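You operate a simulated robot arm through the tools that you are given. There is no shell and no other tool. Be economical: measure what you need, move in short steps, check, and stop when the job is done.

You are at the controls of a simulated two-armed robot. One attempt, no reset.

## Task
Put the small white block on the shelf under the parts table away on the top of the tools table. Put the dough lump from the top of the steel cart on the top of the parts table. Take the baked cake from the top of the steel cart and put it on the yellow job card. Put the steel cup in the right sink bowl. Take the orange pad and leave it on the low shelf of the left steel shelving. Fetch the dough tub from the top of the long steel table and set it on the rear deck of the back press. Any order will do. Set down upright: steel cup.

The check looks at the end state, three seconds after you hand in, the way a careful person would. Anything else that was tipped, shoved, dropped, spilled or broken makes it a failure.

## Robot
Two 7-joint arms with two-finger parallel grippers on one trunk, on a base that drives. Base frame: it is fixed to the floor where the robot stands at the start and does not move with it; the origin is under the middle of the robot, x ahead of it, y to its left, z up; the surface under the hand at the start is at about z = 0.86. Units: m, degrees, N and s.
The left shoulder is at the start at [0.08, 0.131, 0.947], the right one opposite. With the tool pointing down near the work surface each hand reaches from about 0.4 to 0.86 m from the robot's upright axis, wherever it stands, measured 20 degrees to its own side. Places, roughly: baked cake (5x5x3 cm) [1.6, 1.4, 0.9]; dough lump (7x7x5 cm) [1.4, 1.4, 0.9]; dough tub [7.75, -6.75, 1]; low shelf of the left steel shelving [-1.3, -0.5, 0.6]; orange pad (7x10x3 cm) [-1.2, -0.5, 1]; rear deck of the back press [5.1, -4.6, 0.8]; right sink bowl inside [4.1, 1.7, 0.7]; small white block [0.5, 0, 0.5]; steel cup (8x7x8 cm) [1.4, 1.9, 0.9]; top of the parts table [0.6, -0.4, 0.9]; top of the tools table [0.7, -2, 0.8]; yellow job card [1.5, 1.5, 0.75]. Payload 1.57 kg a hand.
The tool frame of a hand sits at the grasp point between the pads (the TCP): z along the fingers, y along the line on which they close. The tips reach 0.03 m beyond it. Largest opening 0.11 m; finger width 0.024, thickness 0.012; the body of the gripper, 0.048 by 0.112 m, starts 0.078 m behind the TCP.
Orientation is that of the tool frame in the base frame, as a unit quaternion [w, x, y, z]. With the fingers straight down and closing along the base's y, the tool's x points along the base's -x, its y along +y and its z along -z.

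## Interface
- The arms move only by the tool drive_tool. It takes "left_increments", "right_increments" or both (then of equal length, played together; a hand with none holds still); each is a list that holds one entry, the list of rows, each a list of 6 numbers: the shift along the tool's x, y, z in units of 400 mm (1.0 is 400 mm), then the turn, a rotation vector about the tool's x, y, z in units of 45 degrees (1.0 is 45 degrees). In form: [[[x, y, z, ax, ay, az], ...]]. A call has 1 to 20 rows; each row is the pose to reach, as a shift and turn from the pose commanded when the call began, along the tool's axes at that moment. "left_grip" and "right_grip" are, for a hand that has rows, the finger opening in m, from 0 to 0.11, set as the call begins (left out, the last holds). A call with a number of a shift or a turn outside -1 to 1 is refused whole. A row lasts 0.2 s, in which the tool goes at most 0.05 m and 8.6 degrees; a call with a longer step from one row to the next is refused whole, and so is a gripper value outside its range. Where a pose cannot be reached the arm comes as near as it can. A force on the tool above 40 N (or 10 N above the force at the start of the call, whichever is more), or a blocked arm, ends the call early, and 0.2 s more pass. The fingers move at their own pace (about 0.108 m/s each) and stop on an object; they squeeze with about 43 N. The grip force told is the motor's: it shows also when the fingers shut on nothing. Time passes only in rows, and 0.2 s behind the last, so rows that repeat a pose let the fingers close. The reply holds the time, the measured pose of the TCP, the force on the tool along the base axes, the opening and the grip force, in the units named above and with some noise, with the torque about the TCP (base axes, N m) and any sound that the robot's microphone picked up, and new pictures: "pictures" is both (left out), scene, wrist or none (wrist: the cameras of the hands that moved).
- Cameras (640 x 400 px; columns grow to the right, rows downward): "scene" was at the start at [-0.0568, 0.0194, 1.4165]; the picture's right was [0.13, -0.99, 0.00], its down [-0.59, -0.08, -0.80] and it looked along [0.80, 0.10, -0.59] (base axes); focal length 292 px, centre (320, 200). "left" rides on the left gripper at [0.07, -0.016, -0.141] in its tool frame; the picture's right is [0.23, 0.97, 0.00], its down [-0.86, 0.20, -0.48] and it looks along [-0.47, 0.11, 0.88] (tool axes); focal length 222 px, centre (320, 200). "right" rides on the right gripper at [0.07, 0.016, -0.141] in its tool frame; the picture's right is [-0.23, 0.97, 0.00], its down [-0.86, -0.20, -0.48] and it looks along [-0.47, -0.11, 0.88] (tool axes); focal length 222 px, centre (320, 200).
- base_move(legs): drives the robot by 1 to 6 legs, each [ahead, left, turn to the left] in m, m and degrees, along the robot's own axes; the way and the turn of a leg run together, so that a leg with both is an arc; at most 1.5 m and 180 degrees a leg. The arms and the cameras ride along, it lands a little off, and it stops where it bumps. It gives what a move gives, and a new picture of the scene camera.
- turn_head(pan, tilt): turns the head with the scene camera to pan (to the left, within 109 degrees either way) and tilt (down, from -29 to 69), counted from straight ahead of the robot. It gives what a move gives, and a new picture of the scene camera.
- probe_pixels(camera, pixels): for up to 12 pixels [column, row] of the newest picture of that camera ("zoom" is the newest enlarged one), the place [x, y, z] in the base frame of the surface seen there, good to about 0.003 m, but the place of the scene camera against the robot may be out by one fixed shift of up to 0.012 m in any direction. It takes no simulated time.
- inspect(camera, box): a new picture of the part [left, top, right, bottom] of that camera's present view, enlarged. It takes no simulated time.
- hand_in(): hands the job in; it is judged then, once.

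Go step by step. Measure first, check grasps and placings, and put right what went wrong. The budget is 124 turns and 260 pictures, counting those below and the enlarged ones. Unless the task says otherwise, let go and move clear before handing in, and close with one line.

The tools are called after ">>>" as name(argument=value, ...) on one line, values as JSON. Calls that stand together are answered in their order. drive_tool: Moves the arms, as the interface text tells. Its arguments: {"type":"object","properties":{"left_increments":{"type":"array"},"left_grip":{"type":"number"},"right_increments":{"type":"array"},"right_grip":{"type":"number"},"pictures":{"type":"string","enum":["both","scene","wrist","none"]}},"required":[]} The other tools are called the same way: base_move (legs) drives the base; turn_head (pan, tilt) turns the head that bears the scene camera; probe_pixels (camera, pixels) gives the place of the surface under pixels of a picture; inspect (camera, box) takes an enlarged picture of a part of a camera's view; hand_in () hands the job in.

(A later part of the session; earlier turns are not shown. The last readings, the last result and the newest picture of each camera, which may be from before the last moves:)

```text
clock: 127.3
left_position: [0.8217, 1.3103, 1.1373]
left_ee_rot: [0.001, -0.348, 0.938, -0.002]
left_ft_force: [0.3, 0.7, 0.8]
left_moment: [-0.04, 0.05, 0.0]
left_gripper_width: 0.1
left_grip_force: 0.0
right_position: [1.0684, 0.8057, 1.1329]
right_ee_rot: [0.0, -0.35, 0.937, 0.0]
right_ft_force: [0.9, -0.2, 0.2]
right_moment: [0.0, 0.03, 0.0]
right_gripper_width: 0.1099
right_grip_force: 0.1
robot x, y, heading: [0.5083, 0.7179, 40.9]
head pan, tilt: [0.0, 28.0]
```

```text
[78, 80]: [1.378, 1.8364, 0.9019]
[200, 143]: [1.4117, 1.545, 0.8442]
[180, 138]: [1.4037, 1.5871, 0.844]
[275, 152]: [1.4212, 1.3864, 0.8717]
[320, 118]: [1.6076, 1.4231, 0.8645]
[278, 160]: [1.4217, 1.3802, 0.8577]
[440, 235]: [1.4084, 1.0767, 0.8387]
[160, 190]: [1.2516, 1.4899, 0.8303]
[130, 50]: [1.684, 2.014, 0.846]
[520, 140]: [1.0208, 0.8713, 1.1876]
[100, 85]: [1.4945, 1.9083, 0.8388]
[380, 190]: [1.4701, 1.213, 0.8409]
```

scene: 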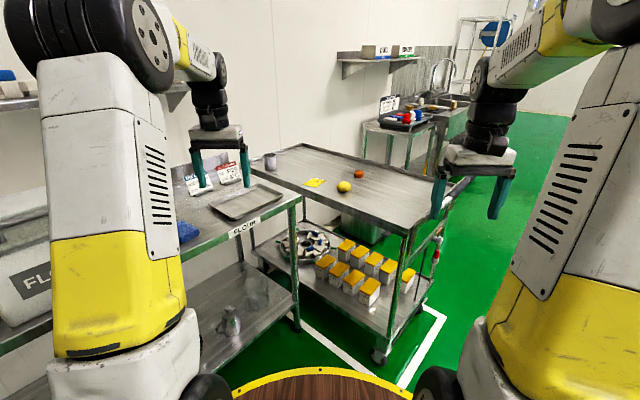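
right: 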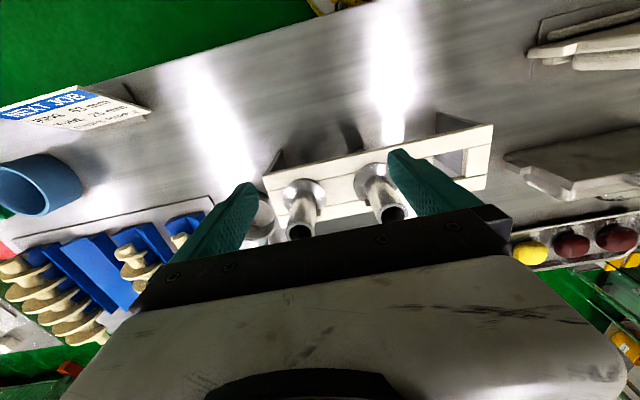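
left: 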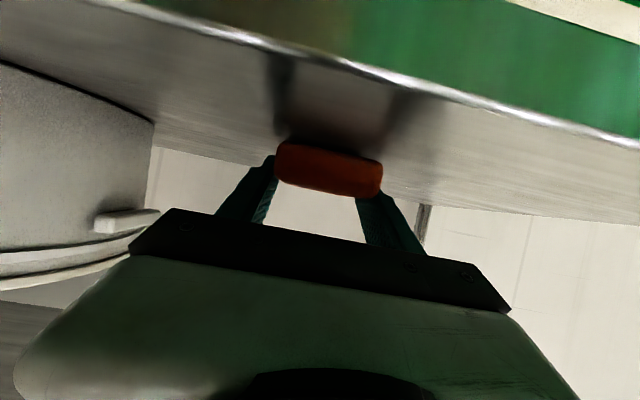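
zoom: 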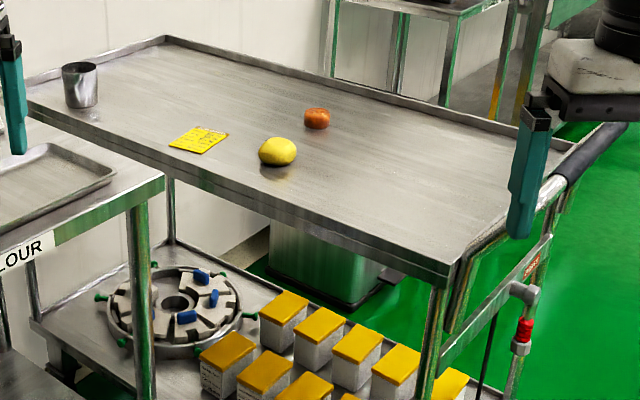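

The cup is at (1.38,1.84), the dough at (1.42,1.385), the cake at (1.61,1.42), and the yellow card at (1.41,1.56) with the top at z 0.843. I'll check the sign height, then drive to a spot where the right hand reaches the cake.

>>> probe_pixels(camera="scene", pixels=[[197, 178], [228, 168], [299, 196], [298, 330], [380, 360], [410, 225]])

>>> base_move(legs=[[0.48, 0.05, 2]])

```text
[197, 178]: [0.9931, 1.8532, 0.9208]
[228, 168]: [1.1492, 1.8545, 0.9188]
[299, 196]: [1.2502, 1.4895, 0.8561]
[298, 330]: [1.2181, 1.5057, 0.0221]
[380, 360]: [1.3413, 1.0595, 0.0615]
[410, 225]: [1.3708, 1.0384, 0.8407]
```

```text
clock: 130.1
left_position: [1.1237, 1.6773, 1.1378]
left_ee_rot: [0.001, -0.364, 0.932, -0.002]
left_ft_force: [-0.4, 0.0, -0.9]
left_moment: [-0.04, -0.01, 0.0]
left_gripper_width: 0.1
left_grip_force: 0.1
right_position: [1.3852, 1.1818, 1.1342]
right_ee_rot: [0.0, -0.365, 0.931, 0.0]
right_ft_force: [0.2, 0.2, -1.0]
right_moment: [0.01, 0.01, -0.01]
right_gripper_width: 0.1097
right_grip_force: 0.1
robot x, y, heading: [0.8319, 1.077, 42.8]
head pan, tilt: [0.0, 28.0]
```

scene: 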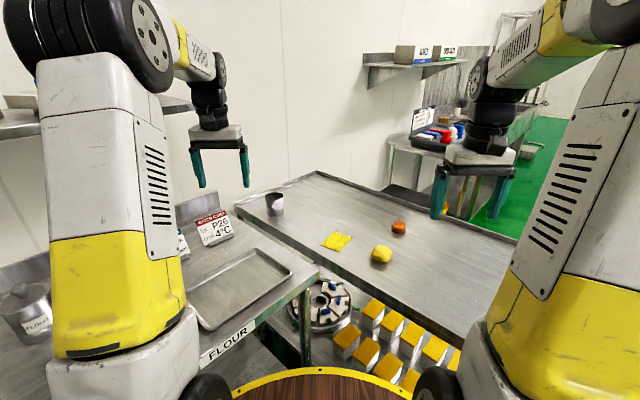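

Good view. I'll enlarge the cart top and measure the cake, card, dough and cup.

>>> inspect(camera="scene", box=[250, 180, 430, 292])

>>> probe_pixels(camera="zoom", pixels=[[515, 165], [530, 160], [545, 170], [528, 148], [528, 180], [470, 250], [440, 268], [500, 262], [320, 182], [362, 212], [250, 215], [290, 245]])

>>> inspect(camera="right", box=[0, 0, 640, 400])

```text
3.56 times, centred on (340, 236) of scene
```

zoom: 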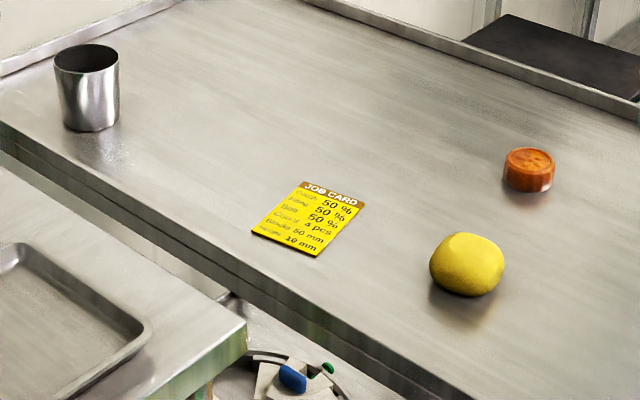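

```text
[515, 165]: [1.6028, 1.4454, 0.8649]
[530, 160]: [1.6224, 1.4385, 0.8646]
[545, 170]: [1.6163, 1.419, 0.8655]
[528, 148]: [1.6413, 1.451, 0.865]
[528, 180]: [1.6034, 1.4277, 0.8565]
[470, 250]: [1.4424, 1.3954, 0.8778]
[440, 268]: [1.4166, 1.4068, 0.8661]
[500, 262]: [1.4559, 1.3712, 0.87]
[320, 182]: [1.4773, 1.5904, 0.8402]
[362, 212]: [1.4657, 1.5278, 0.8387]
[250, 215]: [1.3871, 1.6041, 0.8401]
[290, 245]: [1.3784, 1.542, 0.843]
```

```text
1.00 times, centred on (320, 200) of right (not enlarged: the box is as wide or as high as the picture)
```

zoom: 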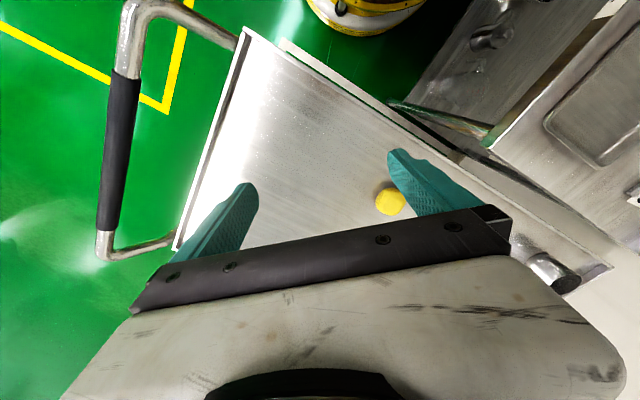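

The cake's top is at about (1.62,1.435,0.865) and the card centre at about (1.427,1.566). I'll drive 0.08 closer for reach.

>>> base_move(legs=[[0.08, 0, 0]])

```text
clock: 131.2
left_position: [1.1801, 1.7316, 1.137]
left_ee_rot: [0.001, -0.363, 0.932, -0.002]
left_ft_force: [-0.7, 0.4, 0.3]
left_moment: [0.03, -0.01, -0.03]
left_gripper_width: 0.1
left_grip_force: 0.1
right_position: [1.4447, 1.2351, 1.1338]
right_ee_rot: [0.0, -0.366, 0.931, 0.0]
right_ft_force: [0.1, 0.8, 0.5]
right_moment: [-0.01, -0.03, 0.01]
right_gripper_width: 0.1101
right_grip_force: 0.0
robot x, y, heading: [0.8888, 1.1296, 42.7]
head pan, tilt: [0.0, 28.0]
```

scene: 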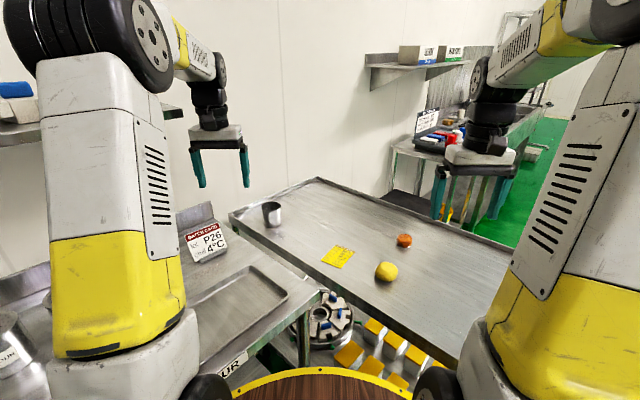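

Moving the right hand above the cake at z 0.98.

>>> drive_tool(right_increments=[[[-0.093, 0.01, 0.055, 0, 0, 0], [-0.186, 0.02, 0.11, 0, 0, 0], [-0.279, 0.03, 0.165, 0, 0, 0], [-0.373, 0.041, 0.22, 0, 0, 0], [-0.466, 0.051, 0.275, 0, 0, 0], [-0.559, 0.061, 0.33, 0, 0, 0], [-0.652, 0.071, 0.385, 0, 0, 0], [-0.652, 0.071, 0.385, 0, 0, 0]]], right_grip=0.09, pictures="wrist")

>>> inspect(camera="right", box=[220, 80, 420, 205])

```text
clock: 133.0
left_position: [1.1804, 1.7322, 1.1388]
left_ee_rot: [0.0, -0.363, 0.932, -0.002]
left_ft_force: [0.4, 0.5, 1.0]
left_moment: [0.02, 0.03, 0.01]
left_gripper_width: 0.1
left_grip_force: 0.2
right_position: [1.6153, 1.4344, 0.9793]
right_ee_rot: [0.0, -0.366, 0.931, 0.0]
right_ft_force: [-0.1, -0.8, -0.2]
right_moment: [0.01, 0.06, 0.03]
right_gripper_width: 0.0903
right_grip_force: 0.1
robot x, y, heading: [0.8901, 1.1286, 43.1]
head pan, tilt: [0.0, 28.0]
```

right: 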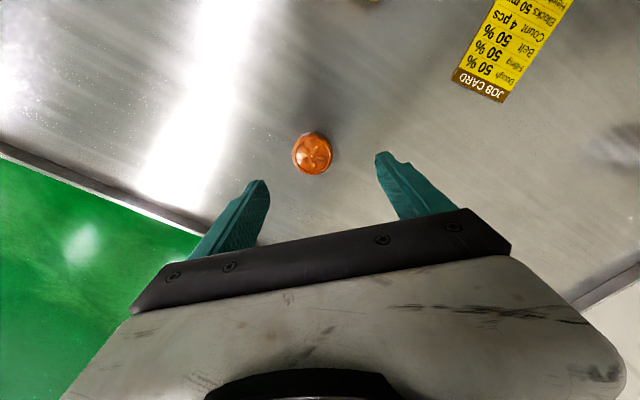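

```text
3.20 times, centred on (320, 142) of right
```

zoom: 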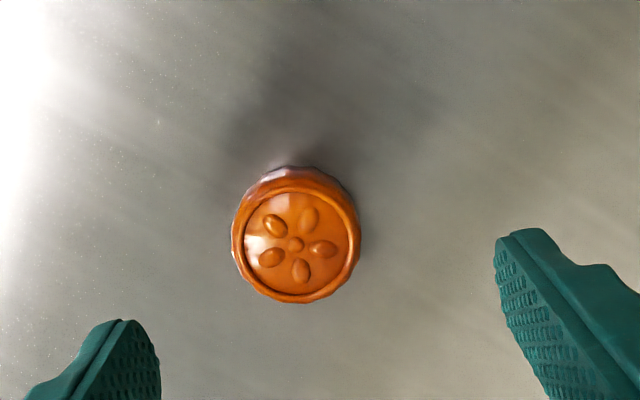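

I'll probe the cake and the card in the wrist view.

>>> probe_pixels(camera="zoom", pixels=[[297, 245], [240, 240], [355, 245], [297, 195], [297, 295], [400, 100]])

>>> probe_pixels(camera="right", pixels=[[453, 80], [502, 101], [483, 90], [570, 5], [495, 2], [515, 50]])

```text
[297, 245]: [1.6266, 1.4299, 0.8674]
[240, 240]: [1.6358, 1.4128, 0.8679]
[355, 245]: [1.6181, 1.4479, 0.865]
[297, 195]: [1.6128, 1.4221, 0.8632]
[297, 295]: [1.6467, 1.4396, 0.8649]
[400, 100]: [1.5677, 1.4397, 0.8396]
```

```text
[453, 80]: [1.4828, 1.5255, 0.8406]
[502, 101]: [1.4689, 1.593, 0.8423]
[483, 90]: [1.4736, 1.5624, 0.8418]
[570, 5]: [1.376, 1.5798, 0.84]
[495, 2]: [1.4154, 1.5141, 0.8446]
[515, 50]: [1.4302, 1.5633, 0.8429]
```

The cake centre is (1.628,1.430) and the card centre about (1.43,1.558). I'll descend onto the cake with TCP z 0.876 and close.

>>> drive_tool(right_increments=[[[-0.016, -0.03, 0.06, 0, 0, 0], [-0.016, -0.03, 0.14, 0, 0, 0], [-0.016, -0.03, 0.21, 0, 0, 0], [-0.016, -0.03, 0.258, 0, 0, 0], [-0.016, -0.03, 0.258, 0, 0, 0]]], right_grip=0.09, pictures="wrist")

>>> drive_tool(right_increments=[[[0, 0, 0, 0, 0, 0], [0, 0, 0, 0, 0, 0], [0, 0, 0, 0, 0, 0]]], right_grip=0.03, pictures="wrist")

```text
clock: 134.2
left_position: [1.181, 1.7322, 1.1385]
left_ee_rot: [0.001, -0.364, 0.931, -0.003]
left_ft_force: [0.6, -0.7, -0.7]
left_moment: [0.02, 0.03, 0.0]
left_gripper_width: 0.1
left_grip_force: 0.1
right_position: [1.6269, 1.4294, 0.8763]
right_ee_rot: [-0.001, -0.366, 0.931, 0.0]
right_ft_force: [-0.1, -0.2, 0.7]
right_moment: [0.01, -0.03, -0.03]
right_gripper_width: 0.09
right_grip_force: 0.1
robot x, y, heading: [0.888, 1.1284, 43.1]
head pan, tilt: [0.0, 28.0]
```

right: 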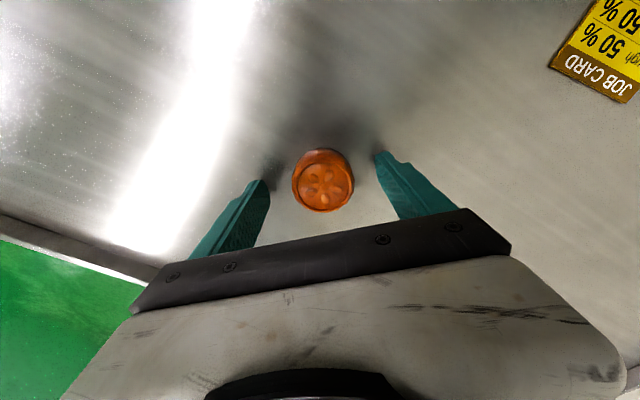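

```text
clock: 135.0
left_position: [1.1812, 1.7324, 1.1382]
left_ee_rot: [0.001, -0.364, 0.931, -0.001]
left_ft_force: [0.1, -0.6, 0.1]
left_moment: [0.02, -0.05, 0.01]
left_gripper_width: 0.1
left_grip_force: 0.1
right_position: [1.6289, 1.4294, 0.8757]
right_ee_rot: [0.001, -0.367, 0.93, 0.0]
right_ft_force: [0.1, 0.4, 0.7]
right_moment: [-0.01, 0.04, 0.01]
right_gripper_width: 0.0481
right_grip_force: 43.0
robot x, y, heading: [0.8882, 1.1287, 42.8]
head pan, tilt: [0.0, 28.0]
```

right: 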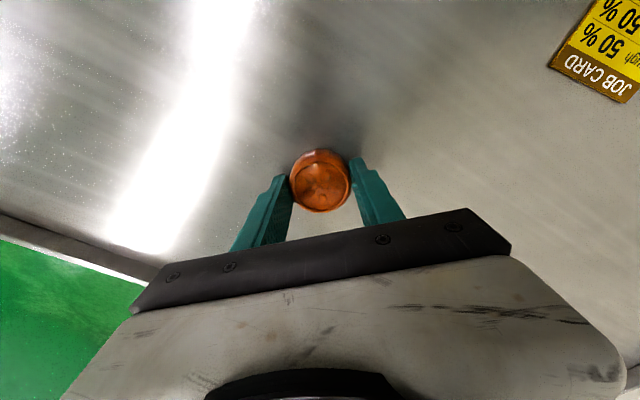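

Gripped at 48 mm. Lifting and carrying it over the card.

>>> drive_tool(right_increments=[[[0, 0, -0.09, 0, 0, 0], [0, 0, -0.18, 0, 0, 0], [0.024, 0.095, -0.18, 0, 0, 0], [0.049, 0.191, -0.18, 0, 0, 0], [0.073, 0.286, -0.18, 0, 0, 0], [0.097, 0.382, -0.18, 0, 0, 0], [0.122, 0.477, -0.18, 0, 0, 0], [0.146, 0.573, -0.18, 0, 0, 0], [0.146, 0.573, -0.18, 0, 0, 0]]], pictures="both")

```text
clock: 137.0
left_position: [1.1808, 1.7309, 1.137]
left_ee_rot: [0.001, -0.363, 0.932, -0.002]
left_ft_force: [-0.6, 0.2, 0.3]
left_moment: [-0.02, -0.02, -0.02]
left_gripper_width: 0.0999
left_grip_force: 0.0
right_position: [1.4274, 1.5581, 0.9512]
right_ee_rot: [0.0, -0.365, 0.931, -0.001]
right_ft_force: [0.0, 0.0, -0.8]
right_moment: [0.01, 0.01, 0.04]
right_gripper_width: 0.0479
right_grip_force: 42.8
robot x, y, heading: [0.8875, 1.1295, 43.0]
head pan, tilt: [0.0, 28.0]
```

scene: 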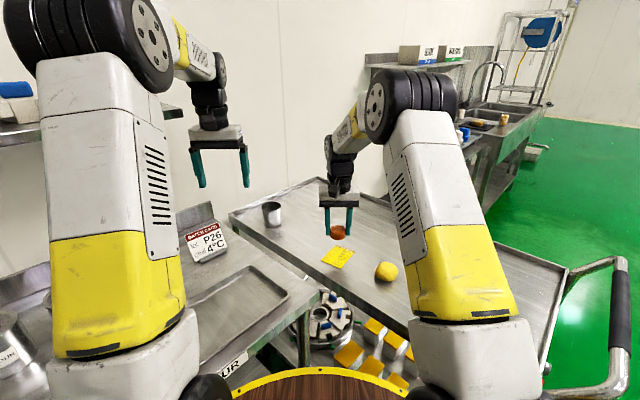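
right: 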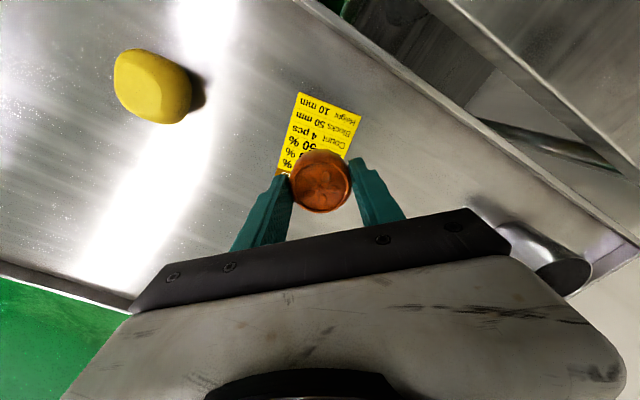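

The card's lower corners show at (300,94) and (361,112). I'll probe them for the true centre.

>>> probe_pixels(camera="right", pixels=[[302, 96], [359, 113], [279, 168], [350, 148], [150, 85], [185, 85], [125, 80], [150, 112]])

```text
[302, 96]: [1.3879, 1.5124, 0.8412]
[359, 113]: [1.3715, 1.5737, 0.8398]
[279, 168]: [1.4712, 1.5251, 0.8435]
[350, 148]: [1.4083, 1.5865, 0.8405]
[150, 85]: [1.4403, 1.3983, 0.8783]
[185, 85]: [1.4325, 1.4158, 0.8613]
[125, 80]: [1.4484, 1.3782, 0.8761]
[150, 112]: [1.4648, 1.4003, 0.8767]
```

The card centre is (1.428,1.551). Lowering there to z 0.877 and releasing.

>>> drive_tool(right_increments=[[[0.012, -0.013, 0.06, 0, 0, 0], [0.012, -0.013, 0.12, 0, 0, 0], [0.012, -0.013, 0.165, 0, 0, 0], [0.012, -0.013, 0.185, 0, 0, 0], [0.012, -0.013, 0.185, 0, 0, 0]]], pictures="none")

>>> drive_tool(right_increments=[[[0, 0, 0, 0, 0, 0], [0, 0, 0, 0, 0, 0], [0, 0, -0.1, 0, 0, 0], [0, 0, -0.2, 0, 0, 0], [0, 0, -0.3, 0, 0, 0]]], right_grip=0.09, pictures="wrist")

```text
clock: 138.2
left_position: [1.1796, 1.7303, 1.138]
left_ee_rot: [0.0, -0.363, 0.932, -0.002]
left_ft_force: [0.4, 0.5, -0.3]
left_moment: [0.03, -0.02, 0.02]
left_gripper_width: 0.1001
left_grip_force: 0.0
right_position: [1.4322, 1.5515, 0.8772]
right_ee_rot: [0.0, -0.366, 0.931, 0.001]
right_ft_force: [-2.2, -2.9, 28.6]
right_moment: [-0.2, 0.2, 0.02]
right_gripper_width: 0.048
right_grip_force: 42.8
robot x, y, heading: [0.8901, 1.1302, 42.9]
head pan, tilt: [0.0, 28.0]
```

```text
clock: 139.4
left_position: [1.1813, 1.7307, 1.1378]
left_ee_rot: [0.001, -0.363, 0.932, -0.002]
left_ft_force: [0.1, 0.3, -0.5]
left_moment: [0.02, -0.02, -0.02]
left_gripper_width: 0.0998
left_grip_force: 0.0
right_position: [1.4298, 1.5514, 0.9976]
right_ee_rot: [-0.002, -0.366, 0.931, 0.0]
right_ft_force: [-0.5, 0.1, 0.4]
right_moment: [0.0, 0.0, -0.04]
right_gripper_width: 0.0898
right_grip_force: 0.1
robot x, y, heading: [0.887, 1.1289, 42.9]
head pan, tilt: [0.0, 28.0]
```

right: 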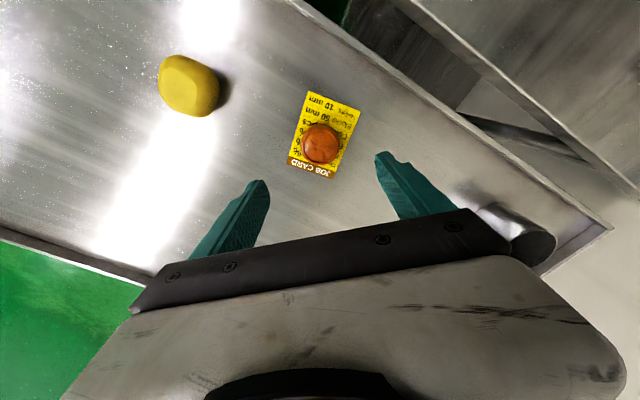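

The cake sits well within the card. Next the dough goes in the right hand and the cup in the left; I'll measure the cup and the dough.

>>> inspect(camera="left", box=[0, 0, 640, 400])

>>> probe_pixels(camera="right", pixels=[[188, 85], [165, 75], [212, 90], [188, 60], [188, 110], [221, 85], [530, 245], [505, 215]])

>>> base_move(legs=[[0.05, 0, 0]])

```text
1.00 times, centred on (320, 200) of left (not enlarged: the box is as wide or as high as the picture)
```

zoom: 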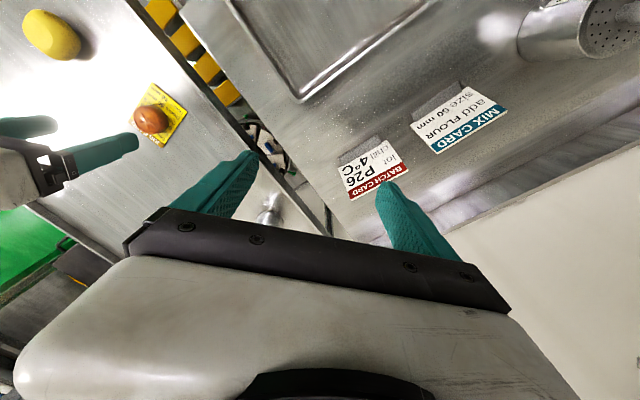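

```text
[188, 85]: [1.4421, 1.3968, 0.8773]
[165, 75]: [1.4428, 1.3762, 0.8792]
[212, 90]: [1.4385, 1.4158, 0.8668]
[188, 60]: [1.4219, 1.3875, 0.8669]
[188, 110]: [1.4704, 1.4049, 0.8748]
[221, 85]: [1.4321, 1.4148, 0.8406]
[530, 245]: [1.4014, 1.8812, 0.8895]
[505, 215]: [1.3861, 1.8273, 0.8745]
```

```text
clock: 140.3
left_position: [1.2158, 1.7642, 1.1376]
left_ee_rot: [0.0, -0.363, 0.932, -0.001]
left_ft_force: [-0.4, 0.0, 0.9]
left_moment: [0.06, -0.04, -0.02]
left_gripper_width: 0.0999
left_grip_force: 0.1
right_position: [1.4655, 1.5842, 0.998]
right_ee_rot: [0.001, -0.366, 0.931, 0.0]
right_ft_force: [-0.6, 0.9, 0.2]
right_moment: [0.0, 0.05, 0.0]
right_gripper_width: 0.0902
right_grip_force: 0.2
robot x, y, heading: [0.9257, 1.1625, 42.9]
head pan, tilt: [0.0, 28.0]
```

scene: 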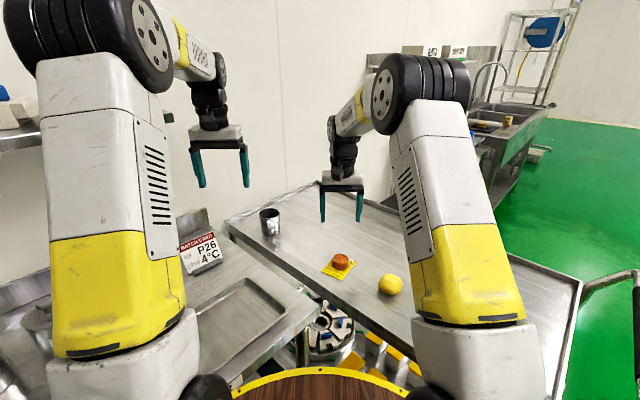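

I'll move the right hand above the dough and enlarge the cup for measuring.

>>> drive_tool(right_increments=[[[0.073, -0.062, 0, 0, 0, 0], [0.146, -0.123, 0, 0, 0, 0], [0.22, -0.185, 0, 0, 0, 0], [0.293, -0.246, 0, 0, 0, 0], [0.366, -0.308, 0, 0, 0, 0], [0.366, -0.308, 0.05, 0, 0, 0]]], right_grip=0.11, pictures="wrist")

>>> inspect(camera="scene", box=[230, 190, 310, 240])

>>> probe_pixels(camera="zoom", pixels=[[245, 170], [320, 158], [395, 165], [320, 130], [320, 230], [320, 290], [260, 260], [390, 250], [320, 360], [320, 400]])

```text
clock: 141.7
left_position: [1.2168, 1.7658, 1.139]
left_ee_rot: [0.001, -0.363, 0.932, -0.001]
left_ft_force: [-0.3, -0.2, 0.2]
left_moment: [0.04, 0.0, -0.02]
left_gripper_width: 0.0998
left_grip_force: 0.0
right_position: [1.4452, 1.3972, 0.9772]
right_ee_rot: [0.0, -0.366, 0.931, 0.0]
right_ft_force: [0.0, -0.1, 0.1]
right_moment: [0.03, 0.02, 0.01]
right_gripper_width: 0.1101
right_grip_force: 0.0
robot x, y, heading: [0.9209, 1.1624, 42.8]
head pan, tilt: [0.0, 28.0]
```

right: 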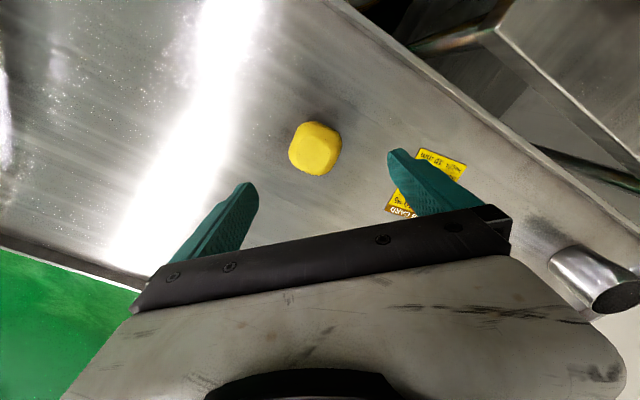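

```text
8.00 times, centred on (270, 215) of scene
```

zoom: 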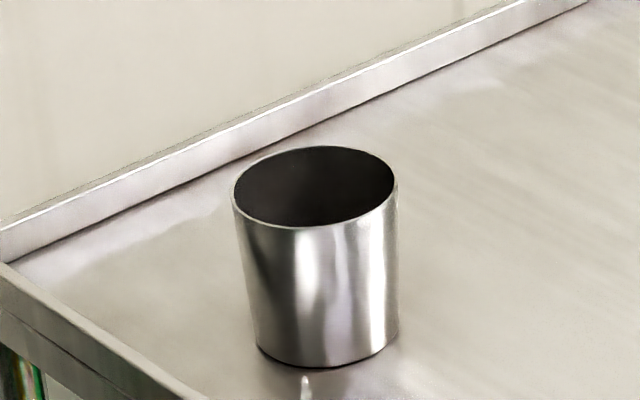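

```text
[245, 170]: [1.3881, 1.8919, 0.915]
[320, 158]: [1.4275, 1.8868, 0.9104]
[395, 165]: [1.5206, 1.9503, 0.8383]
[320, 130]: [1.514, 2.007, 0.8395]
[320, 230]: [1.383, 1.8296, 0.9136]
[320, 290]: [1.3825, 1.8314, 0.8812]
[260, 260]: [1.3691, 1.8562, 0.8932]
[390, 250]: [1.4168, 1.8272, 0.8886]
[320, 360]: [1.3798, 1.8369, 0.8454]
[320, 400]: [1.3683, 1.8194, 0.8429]
```

I'll probe the dough in the wrist view.

>>> probe_pixels(camera="right", pixels=[[315, 150], [293, 150], [338, 148], [315, 128], [315, 172], [330, 125]])

```text
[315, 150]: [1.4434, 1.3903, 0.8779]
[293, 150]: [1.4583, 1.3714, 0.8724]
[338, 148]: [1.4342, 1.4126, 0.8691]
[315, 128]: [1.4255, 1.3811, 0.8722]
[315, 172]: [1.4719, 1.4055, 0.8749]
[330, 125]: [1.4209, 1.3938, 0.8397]
```

The dough centre is (1.446,1.392). Descending and gripping.

>>> drive_tool(right_increments=[[[0.007, -0.011, 0.07, 0, 0, 0], [0.007, -0.011, 0.14, 0, 0, 0], [0.007, -0.011, 0.21, 0, 0, 0], [0.007, -0.011, 0.258, 0, 0, 0], [0.007, -0.011, 0.258, 0, 0, 0]]], right_grip=0.11, pictures="wrist")

>>> drive_tool(right_increments=[[[0, 0, 0, 0, 0, 0], [0, 0, 0, 0, 0, 0], [0, 0, 0, 0, 0, 0]]], right_grip=0.045, pictures="wrist")

```text
clock: 142.9
left_position: [1.2163, 1.7646, 1.1378]
left_ee_rot: [0.001, -0.363, 0.932, -0.002]
left_ft_force: [-0.7, 0.4, 0.9]
left_moment: [0.05, 0.0, -0.01]
left_gripper_width: 0.0999
left_grip_force: 0.1
right_position: [1.4439, 1.3916, 0.875]
right_ee_rot: [0.0, -0.365, 0.931, 0.0]
right_ft_force: [-0.2, 0.3, 0.8]
right_moment: [0.02, 0.0, -0.03]
right_gripper_width: 0.11
right_grip_force: 0.0
robot x, y, heading: [0.9229, 1.1595, 42.8]
head pan, tilt: [0.0, 28.0]
```

right: 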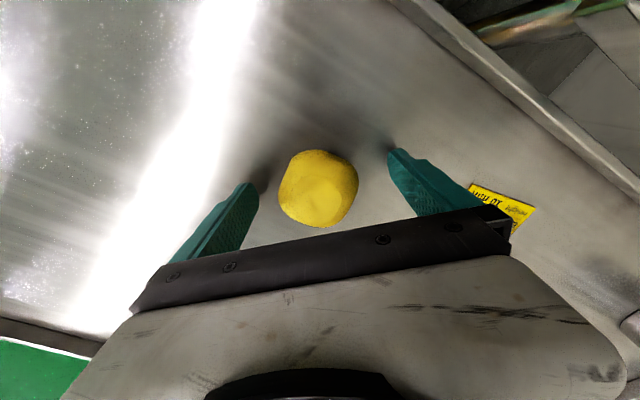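

```text
clock: 143.7
left_position: [1.2161, 1.7648, 1.1382]
left_ee_rot: [0.001, -0.363, 0.932, -0.002]
left_ft_force: [-0.2, -0.4, 0.3]
left_moment: [0.01, 0.03, -0.01]
left_gripper_width: 0.0998
left_grip_force: 0.2
right_position: [1.4435, 1.3904, 0.875]
right_ee_rot: [0.0, -0.366, 0.931, -0.001]
right_ft_force: [0.0, -1.2, 1.0]
right_moment: [0.01, 0.02, 0.0]
right_gripper_width: 0.0608
right_grip_force: 43.1
robot x, y, heading: [0.9238, 1.1664, 43.0]
head pan, tilt: [0.0, 28.0]
```

right: 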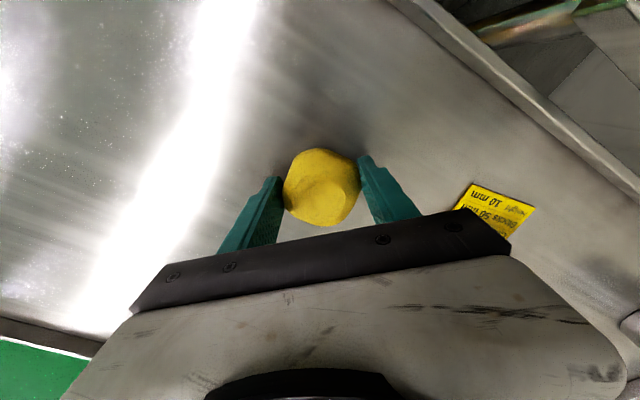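

Dough gripped at 61 mm. Raising it while the left hand moves above the cup.

>>> drive_tool(right_increments=[[[0, 0, -0.083, 0, 0, 0], [0, 0, -0.167, 0, 0, 0], [0.05, 0, -0.25, 0, 0, 0], [0.1, 0, -0.333, 0, 0, 0], [0.15, 0, -0.417, 0, 0, 0], [0.2, 0, -0.5, 0, 0, 0], [0.2, 0, -0.5, 0, 0, 0]]], left_increments=[[[-0.085, -0.024, 0.058, 0, 0, 0], [-0.17, -0.047, 0.115, 0, 0, 0], [-0.255, -0.071, 0.172, 0, 0, 0], [-0.339, -0.095, 0.23, 0, 0, 0], [-0.424, -0.118, 0.288, 0, 0, 0], [-0.509, -0.142, 0.345, 0, 0, 0], [-0.509, -0.142, 0.345, 0, 0, 0]]], left_grip=0.11, pictures="both")

```text
clock: 145.3
left_position: [1.3913, 1.85, 0.9961]
left_ee_rot: [0.0, -0.363, 0.932, -0.001]
left_ft_force: [0.5, 0.7, -0.7]
left_moment: [-0.01, -0.02, -0.02]
left_gripper_width: 0.1103
left_grip_force: 0.2
left hand out of reach, approached as far as the arm can: row 6, 7
right_position: [1.3834, 1.3373, 1.0732]
right_ee_rot: [-0.001, -0.365, 0.931, 0.0]
right_ft_force: [-0.7, -0.5, -1.3]
right_moment: [-0.01, 0.01, 0.01]
right_gripper_width: 0.0611
right_grip_force: 42.3
robot x, y, heading: [0.9233, 1.1639, 42.8]
head pan, tilt: [0.0, 28.0]
```

scene: 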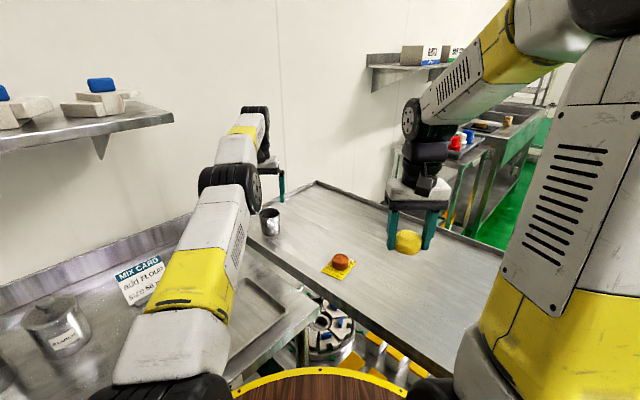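
right: 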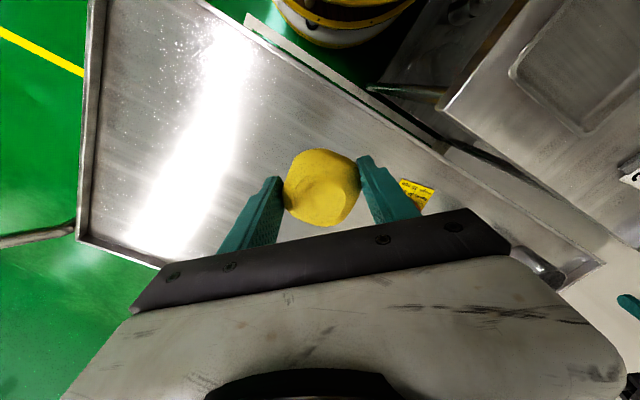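
left: 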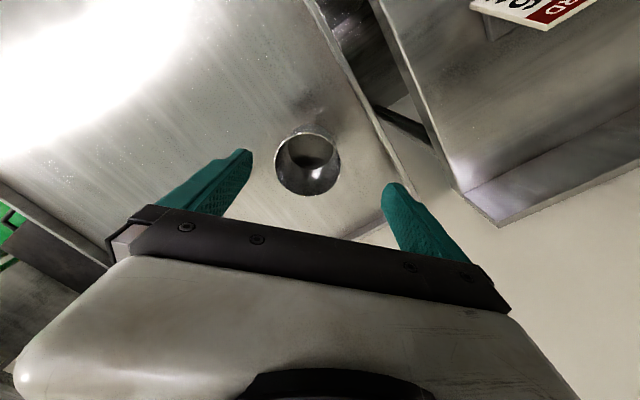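

The cup is between the fingers at (308,163). I'll probe its rim.

>>> probe_pixels(camera="left", pixels=[[277, 162], [340, 160], [310, 132], [306, 194], [308, 150], [290, 185]])

>>> inspect(camera="left", box=[228, 105, 388, 205])

>>> probe_pixels(camera="zoom", pixels=[[190, 230], [450, 235], [320, 108], [310, 358], [250, 320], [400, 330], [240, 140], [400, 140]])

```text
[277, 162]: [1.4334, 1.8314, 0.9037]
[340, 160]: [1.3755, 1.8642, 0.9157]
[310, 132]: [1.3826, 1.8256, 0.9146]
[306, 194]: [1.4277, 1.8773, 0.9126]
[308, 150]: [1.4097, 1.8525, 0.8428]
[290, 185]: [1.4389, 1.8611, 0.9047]
```

```text
4.00 times, centred on (308, 155) of left
```

zoom: 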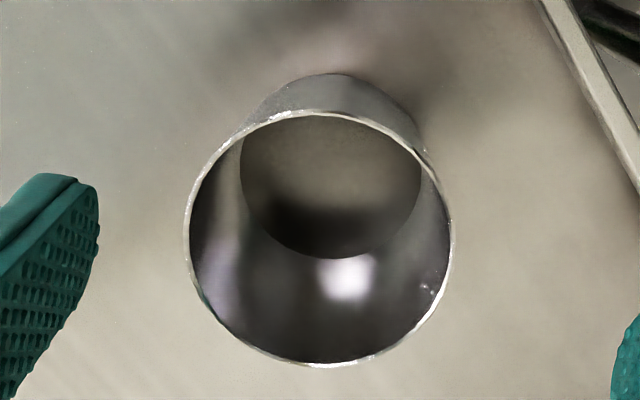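

```text
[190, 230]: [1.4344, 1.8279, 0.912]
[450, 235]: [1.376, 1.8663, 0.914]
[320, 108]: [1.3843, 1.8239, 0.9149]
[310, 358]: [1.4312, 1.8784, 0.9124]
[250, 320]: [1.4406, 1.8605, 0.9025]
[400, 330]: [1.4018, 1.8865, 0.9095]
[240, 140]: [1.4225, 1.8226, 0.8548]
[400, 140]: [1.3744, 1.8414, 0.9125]
```

The rim centre is (1.4065,1.849) with radius 36 mm. I'll move the base 3 cm closer so the left arm isn't at its limit.

>>> base_move(legs=[[0.03, 0, 0]])

```text
clock: 146.1
left_position: [1.4119, 1.8705, 0.9975]
left_ee_rot: [0.0, -0.364, 0.931, -0.002]
left_ft_force: [1.6, -1.2, 0.8]
left_moment: [0.0, -0.02, 0.0]
left_gripper_width: 0.1101
left_grip_force: 0.1
right_position: [1.4061, 1.3559, 1.0728]
right_ee_rot: [-0.001, -0.365, 0.931, -0.001]
right_ft_force: [-0.2, 0.0, -1.5]
right_moment: [0.03, -0.01, 0.03]
right_gripper_width: 0.0607
right_grip_force: 42.8
robot x, y, heading: [0.9445, 1.1818, 42.7]
head pan, tilt: [0.0, 28.0]
```

scene: 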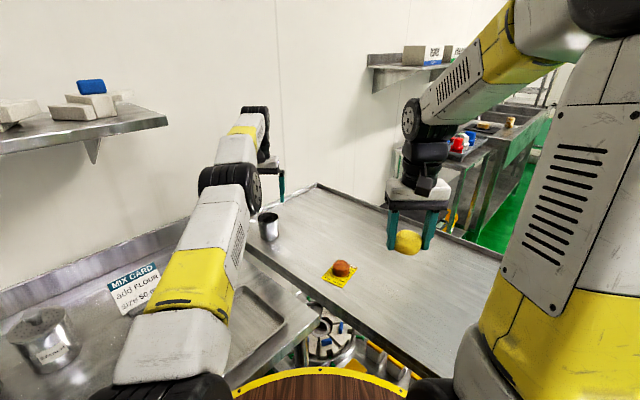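

Shifting back and right by 19/12 mm, then I'll check before the descent.

>>> drive_tool(left_increments=[[[0.046, -0.03, 0.02, 0, 0, 0], [0.046, -0.03, 0.04, 0, 0, 0]]], pictures="wrist")

```text
clock: 146.7
left_position: [1.4064, 1.8486, 0.9802]
left_ee_rot: [0.001, -0.363, 0.932, -0.001]
left_ft_force: [-0.2, 0.7, -0.4]
left_moment: [0.04, 0.01, 0.03]
left_gripper_width: 0.11
left_grip_force: 0.0
right_position: [1.4064, 1.3563, 1.0738]
right_ee_rot: [-0.001, -0.366, 0.931, -0.001]
right_ft_force: [0.6, 0.1, -0.8]
right_moment: [0.02, 0.02, 0.04]
right_gripper_width: 0.0611
right_grip_force: 42.2
robot x, y, heading: [0.9461, 1.1826, 42.9]
head pan, tilt: [0.0, 28.0]
```

left: 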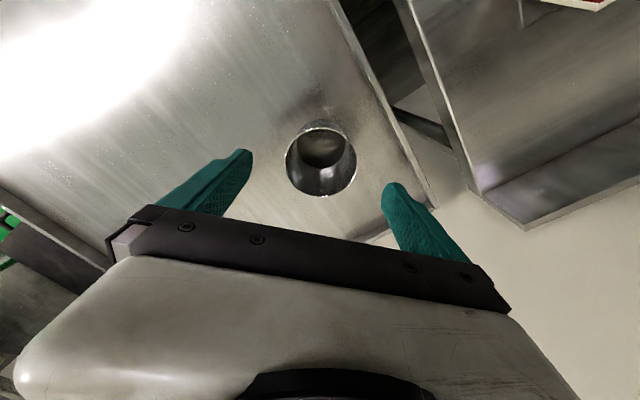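

TCP is exactly over the cup axis. Descending 0.09 m and gripping.

>>> drive_tool(left_increments=[[[0, 0, 0.08, 0, 0, 0], [0, 0, 0.15, 0, 0, 0], [0, 0, 0.22, 0, 0, 0], [0, 0, 0.22, 0, 0, 0]]], pictures="wrist")

>>> drive_tool(left_increments=[[[0, 0, 0, 0, 0, 0], [0, 0, 0, 0, 0, 0], [0, 0, 0, 0, 0, 0]]], left_grip=0.06, pictures="wrist")

```text
clock: 147.7
left_position: [1.4086, 1.8511, 0.8893]
left_ee_rot: [0.001, -0.363, 0.932, -0.002]
left_ft_force: [0.4, 0.4, 0.3]
left_moment: [0.02, 0.01, 0.02]
left_gripper_width: 0.1101
left_grip_force: 0.1
right_position: [1.405, 1.3569, 1.0726]
right_ee_rot: [-0.001, -0.365, 0.931, -0.001]
right_ft_force: [-0.7, 0.9, -1.4]
right_moment: [-0.01, 0.0, -0.01]
right_gripper_width: 0.0607
right_grip_force: 43.0
robot x, y, heading: [0.948, 1.1819, 42.9]
head pan, tilt: [0.0, 28.0]
```

left: 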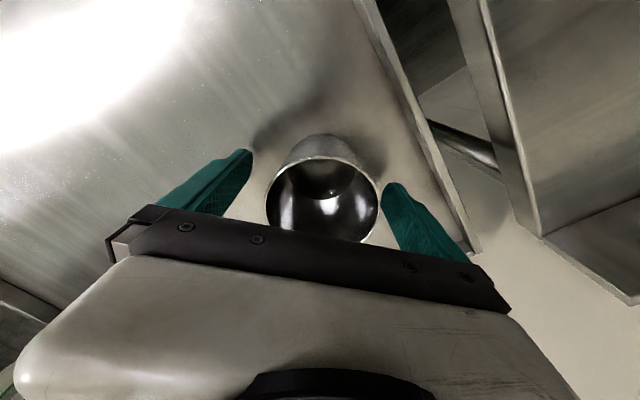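

```text
clock: 148.5
left_position: [1.4073, 1.8505, 0.8899]
left_ee_rot: [0.001, -0.363, 0.932, -0.001]
left_ft_force: [-0.3, -0.5, 0.3]
left_moment: [-0.01, 0.03, -0.02]
left_gripper_width: 0.0704
left_grip_force: 42.4
right_position: [1.406, 1.3573, 1.0729]
right_ee_rot: [0.0, -0.366, 0.931, -0.001]
right_ft_force: [0.9, -0.7, -1.9]
right_moment: [0.01, 0.01, 0.0]
right_gripper_width: 0.061
right_grip_force: 42.7
robot x, y, heading: [0.9472, 1.183, 42.9]
head pan, tilt: [0.0, 28.0]
```

left: 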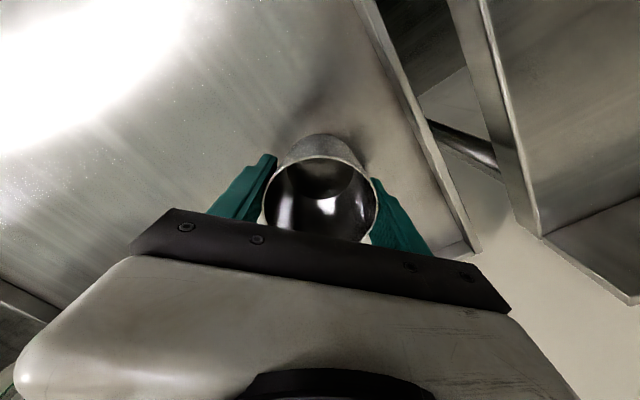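

Cup gripped at 70 mm. Lifting it high and retracting.

>>> drive_tool(left_increments=[[[0, 0, -0.1, 0, 0, 0], [0, 0, -0.2, 0, 0, 0], [0.05, 0, -0.3, 0, 0, 0], [0.12, 0, -0.39, 0, 0, 0], [0.2, 0, -0.48, 0, 0, 0], [0.28, 0, -0.57, 0, 0, 0], [0.36, 0, -0.65, 0, 0, 0], [0.44, 0, -0.72, 0, 0, 0], [0.52, 0, -0.76, 0, 0, 0], [0.6, 0, -0.78, 0, 0, 0]]], pictures="none")

>>> base_move(legs=[[-0.45, 0, 0], [0, 0, -43], [0, -0.08, 0], [-0.85, 0, 0]])

>>> turn_head(pan=0, tilt=35)

```text
clock: 150.7
left_position: [1.2272, 1.6859, 1.204]
left_ee_rot: [0.0, -0.363, 0.932, -0.001]
left_ft_force: [0.5, 0.1, -0.9]
left_moment: [0.02, -0.02, -0.02]
left_gripper_width: 0.0707
left_grip_force: 43.1
right_position: [1.407, 1.3557, 1.0724]
right_ee_rot: [0.0, -0.366, 0.931, 0.0]
right_ft_force: [-0.8, 0.6, -1.6]
right_moment: [-0.03, 0.0, 0.03]
right_gripper_width: 0.0611
right_grip_force: 43.3
robot x, y, heading: [0.9449, 1.1824, 42.7]
head pan, tilt: [0.0, 28.0]
```

```text
clock: 160.2
left_position: [0.3024, 0.9785, 1.2047]
left_ee_rot: [0.0, -0.003, 1.0, -0.002]
left_ft_force: [-0.5, 0.5, 0.0]
left_moment: [0.02, 0.01, -0.02]
left_gripper_width: 0.0708
left_grip_force: 43.3
right_position: [0.2109, 0.6159, 1.0727]
right_ee_rot: [-0.001, -0.005, 1.0, 0.0]
right_ft_force: [0.0, 0.6, -1.8]
right_moment: [0.01, -0.04, 0.02]
right_gripper_width: 0.0611
right_grip_force: 42.6
robot x, y, heading: [-0.2448, 0.7986, 0.2]
head pan, tilt: [0.0, 28.0]
```

scene: 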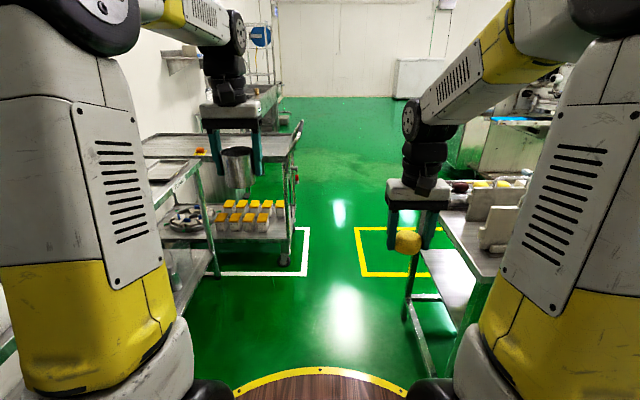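

```text
clock: 160.9
left_position: [0.302, 0.9797, 1.2034]
left_ee_rot: [0.0, -0.002, 1.0, -0.001]
left_ft_force: [0.4, 0.6, -1.3]
left_moment: [-0.02, 0.0, -0.03]
left_gripper_width: 0.0706
left_grip_force: 43.3
right_position: [0.21, 0.6157, 1.0722]
right_ee_rot: [-0.001, -0.003, 1.0, 0.0]
right_ft_force: [-0.5, 1.1, -1.2]
right_moment: [0.02, 0.0, -0.04]
right_gripper_width: 0.061
right_grip_force: 42.8
robot x, y, heading: [-0.2461, 0.798, 0.5]
head pan, tilt: [0.0, 35.0]
```

scene: 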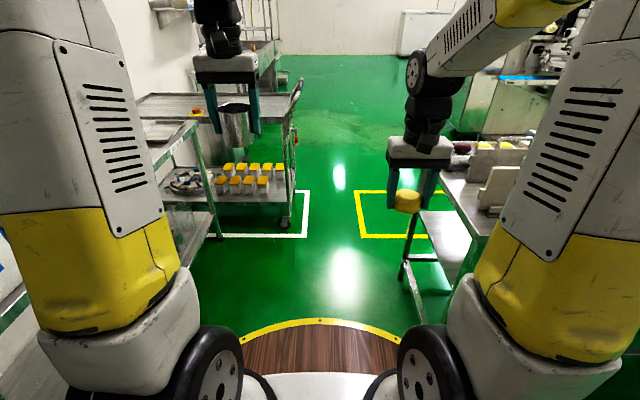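

Both objects are held. Sliding right to put the dough hand in front of the free area of the parts table.

>>> base_move(legs=[[-0.1, 0, 0], [0, -0.68, 0]])

>>> turn_head(pan=-5, tilt=40)

```text
clock: 165.4
left_position: [0.2105, 0.3125, 1.2044]
left_ee_rot: [-0.001, -0.009, 1.0, -0.001]
left_ft_force: [-0.3, -0.4, -0.7]
left_moment: [0.0, -0.02, 0.0]
left_gripper_width: 0.0707
left_grip_force: 43.0
right_position: [0.1253, -0.0532, 1.073]
right_ee_rot: [0.0, -0.011, 1.0, -0.001]
right_ft_force: [0.6, -0.2, -1.1]
right_moment: [0.0, -0.02, 0.02]
right_gripper_width: 0.0612
right_grip_force: 43.0
robot x, y, heading: [-0.3317, 0.1232, 1.2]
head pan, tilt: [0.0, 35.0]
```

scene: 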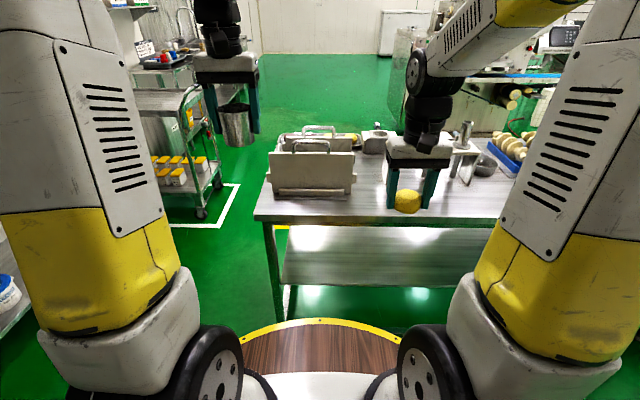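

```text
clock: 166.1
left_position: [0.2118, 0.3123, 1.2039]
left_ee_rot: [0.0, -0.008, 1.0, -0.002]
left_ft_force: [-0.4, 0.7, -0.3]
left_moment: [-0.02, -0.01, 0.05]
left_gripper_width: 0.0707
left_grip_force: 42.8
right_position: [0.1256, -0.0526, 1.0729]
right_ee_rot: [-0.001, -0.012, 1.0, 0.0]
right_ft_force: [-0.4, -0.2, -0.8]
right_moment: [0.01, -0.01, 0.02]
right_gripper_width: 0.061
right_grip_force: 42.9
robot x, y, heading: [-0.333, 0.1222, 1.4]
head pan, tilt: [-5.0, 40.0]
```

scene: 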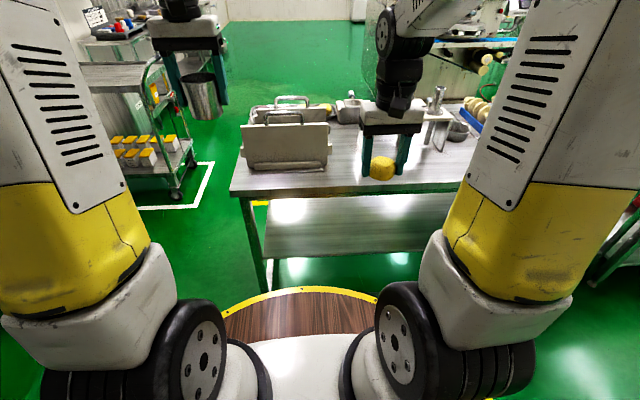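

I'll probe the free strip and its neighbours.

>>> probe_pixels(camera="scene", pixels=[[350, 180], [345, 160], [350, 140], [420, 180], [328, 165], [326, 190], [425, 125], [440, 150]])

```text
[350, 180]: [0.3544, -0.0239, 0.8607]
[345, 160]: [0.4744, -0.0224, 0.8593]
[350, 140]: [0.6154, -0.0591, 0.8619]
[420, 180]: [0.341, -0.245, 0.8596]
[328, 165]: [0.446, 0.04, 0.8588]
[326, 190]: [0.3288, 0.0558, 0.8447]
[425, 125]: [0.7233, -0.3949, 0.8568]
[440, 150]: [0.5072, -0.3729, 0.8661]
```

The spot (0.45,-0.09) is free. Driving forward 0.28 m, then lowering the dough.

>>> base_move(legs=[[0.28, -0.03, -1.3]])

>>> drive_tool(right_increments=[[[-0.05, 0, 0.06, 0, 0, 0], [-0.1, 0, 0.15, 0, 0, 0], [-0.1, 0, 0.25, 0, 0, 0], [-0.1, 0, 0.35, 0, 0, 0], [-0.1, 0, 0.41, 0, 0, 0], [-0.1, 0, 0.41, 0, 0, 0]]], pictures="both")

```text
clock: 168.0
left_position: [0.4979, 0.274, 1.2033]
left_ee_rot: [0.0, 0.002, 1.0, -0.002]
left_ft_force: [-0.3, -0.2, -0.5]
left_moment: [-0.01, -0.03, -0.01]
left_gripper_width: 0.0707
left_grip_force: 43.1
right_position: [0.4039, -0.0899, 1.0743]
right_ee_rot: [0.0, 0.0, 1.0, 0.0]
right_ft_force: [-0.3, 0.6, -1.1]
right_moment: [-0.01, 0.04, -0.03]
right_gripper_width: 0.061
right_grip_force: 42.8
robot x, y, heading: [-0.053, 0.0944, 0.2]
head pan, tilt: [-5.0, 40.0]
```

scene: 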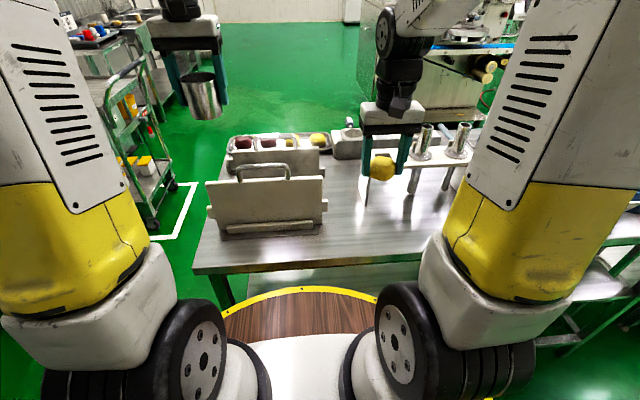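

```text
clock: 169.4
left_position: [0.498, 0.2727, 1.2037]
left_ee_rot: [0.0, 0.003, 1.0, -0.002]
left_ft_force: [-0.1, 1.0, -1.5]
left_moment: [-0.02, -0.01, -0.02]
left_gripper_width: 0.0708
left_grip_force: 43.4
right_position: [0.4444, -0.0896, 0.9081]
right_ee_rot: [-0.001, 0.0, 1.0, 0.0]
right_ft_force: [0.1, 0.0, -1.8]
right_moment: [-0.02, 0.01, -0.03]
right_gripper_width: 0.0611
right_grip_force: 43.1
robot x, y, heading: [-0.0479, 0.0949, 0.4]
head pan, tilt: [-5.0, 40.0]
```

scene: 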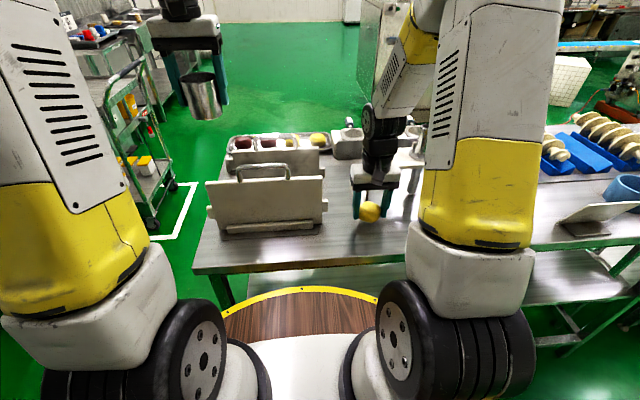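
right: 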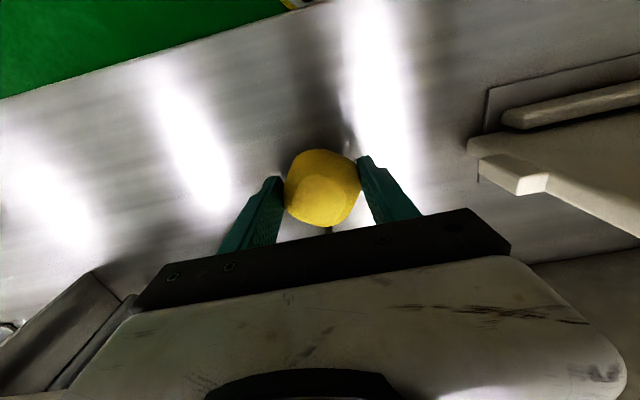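

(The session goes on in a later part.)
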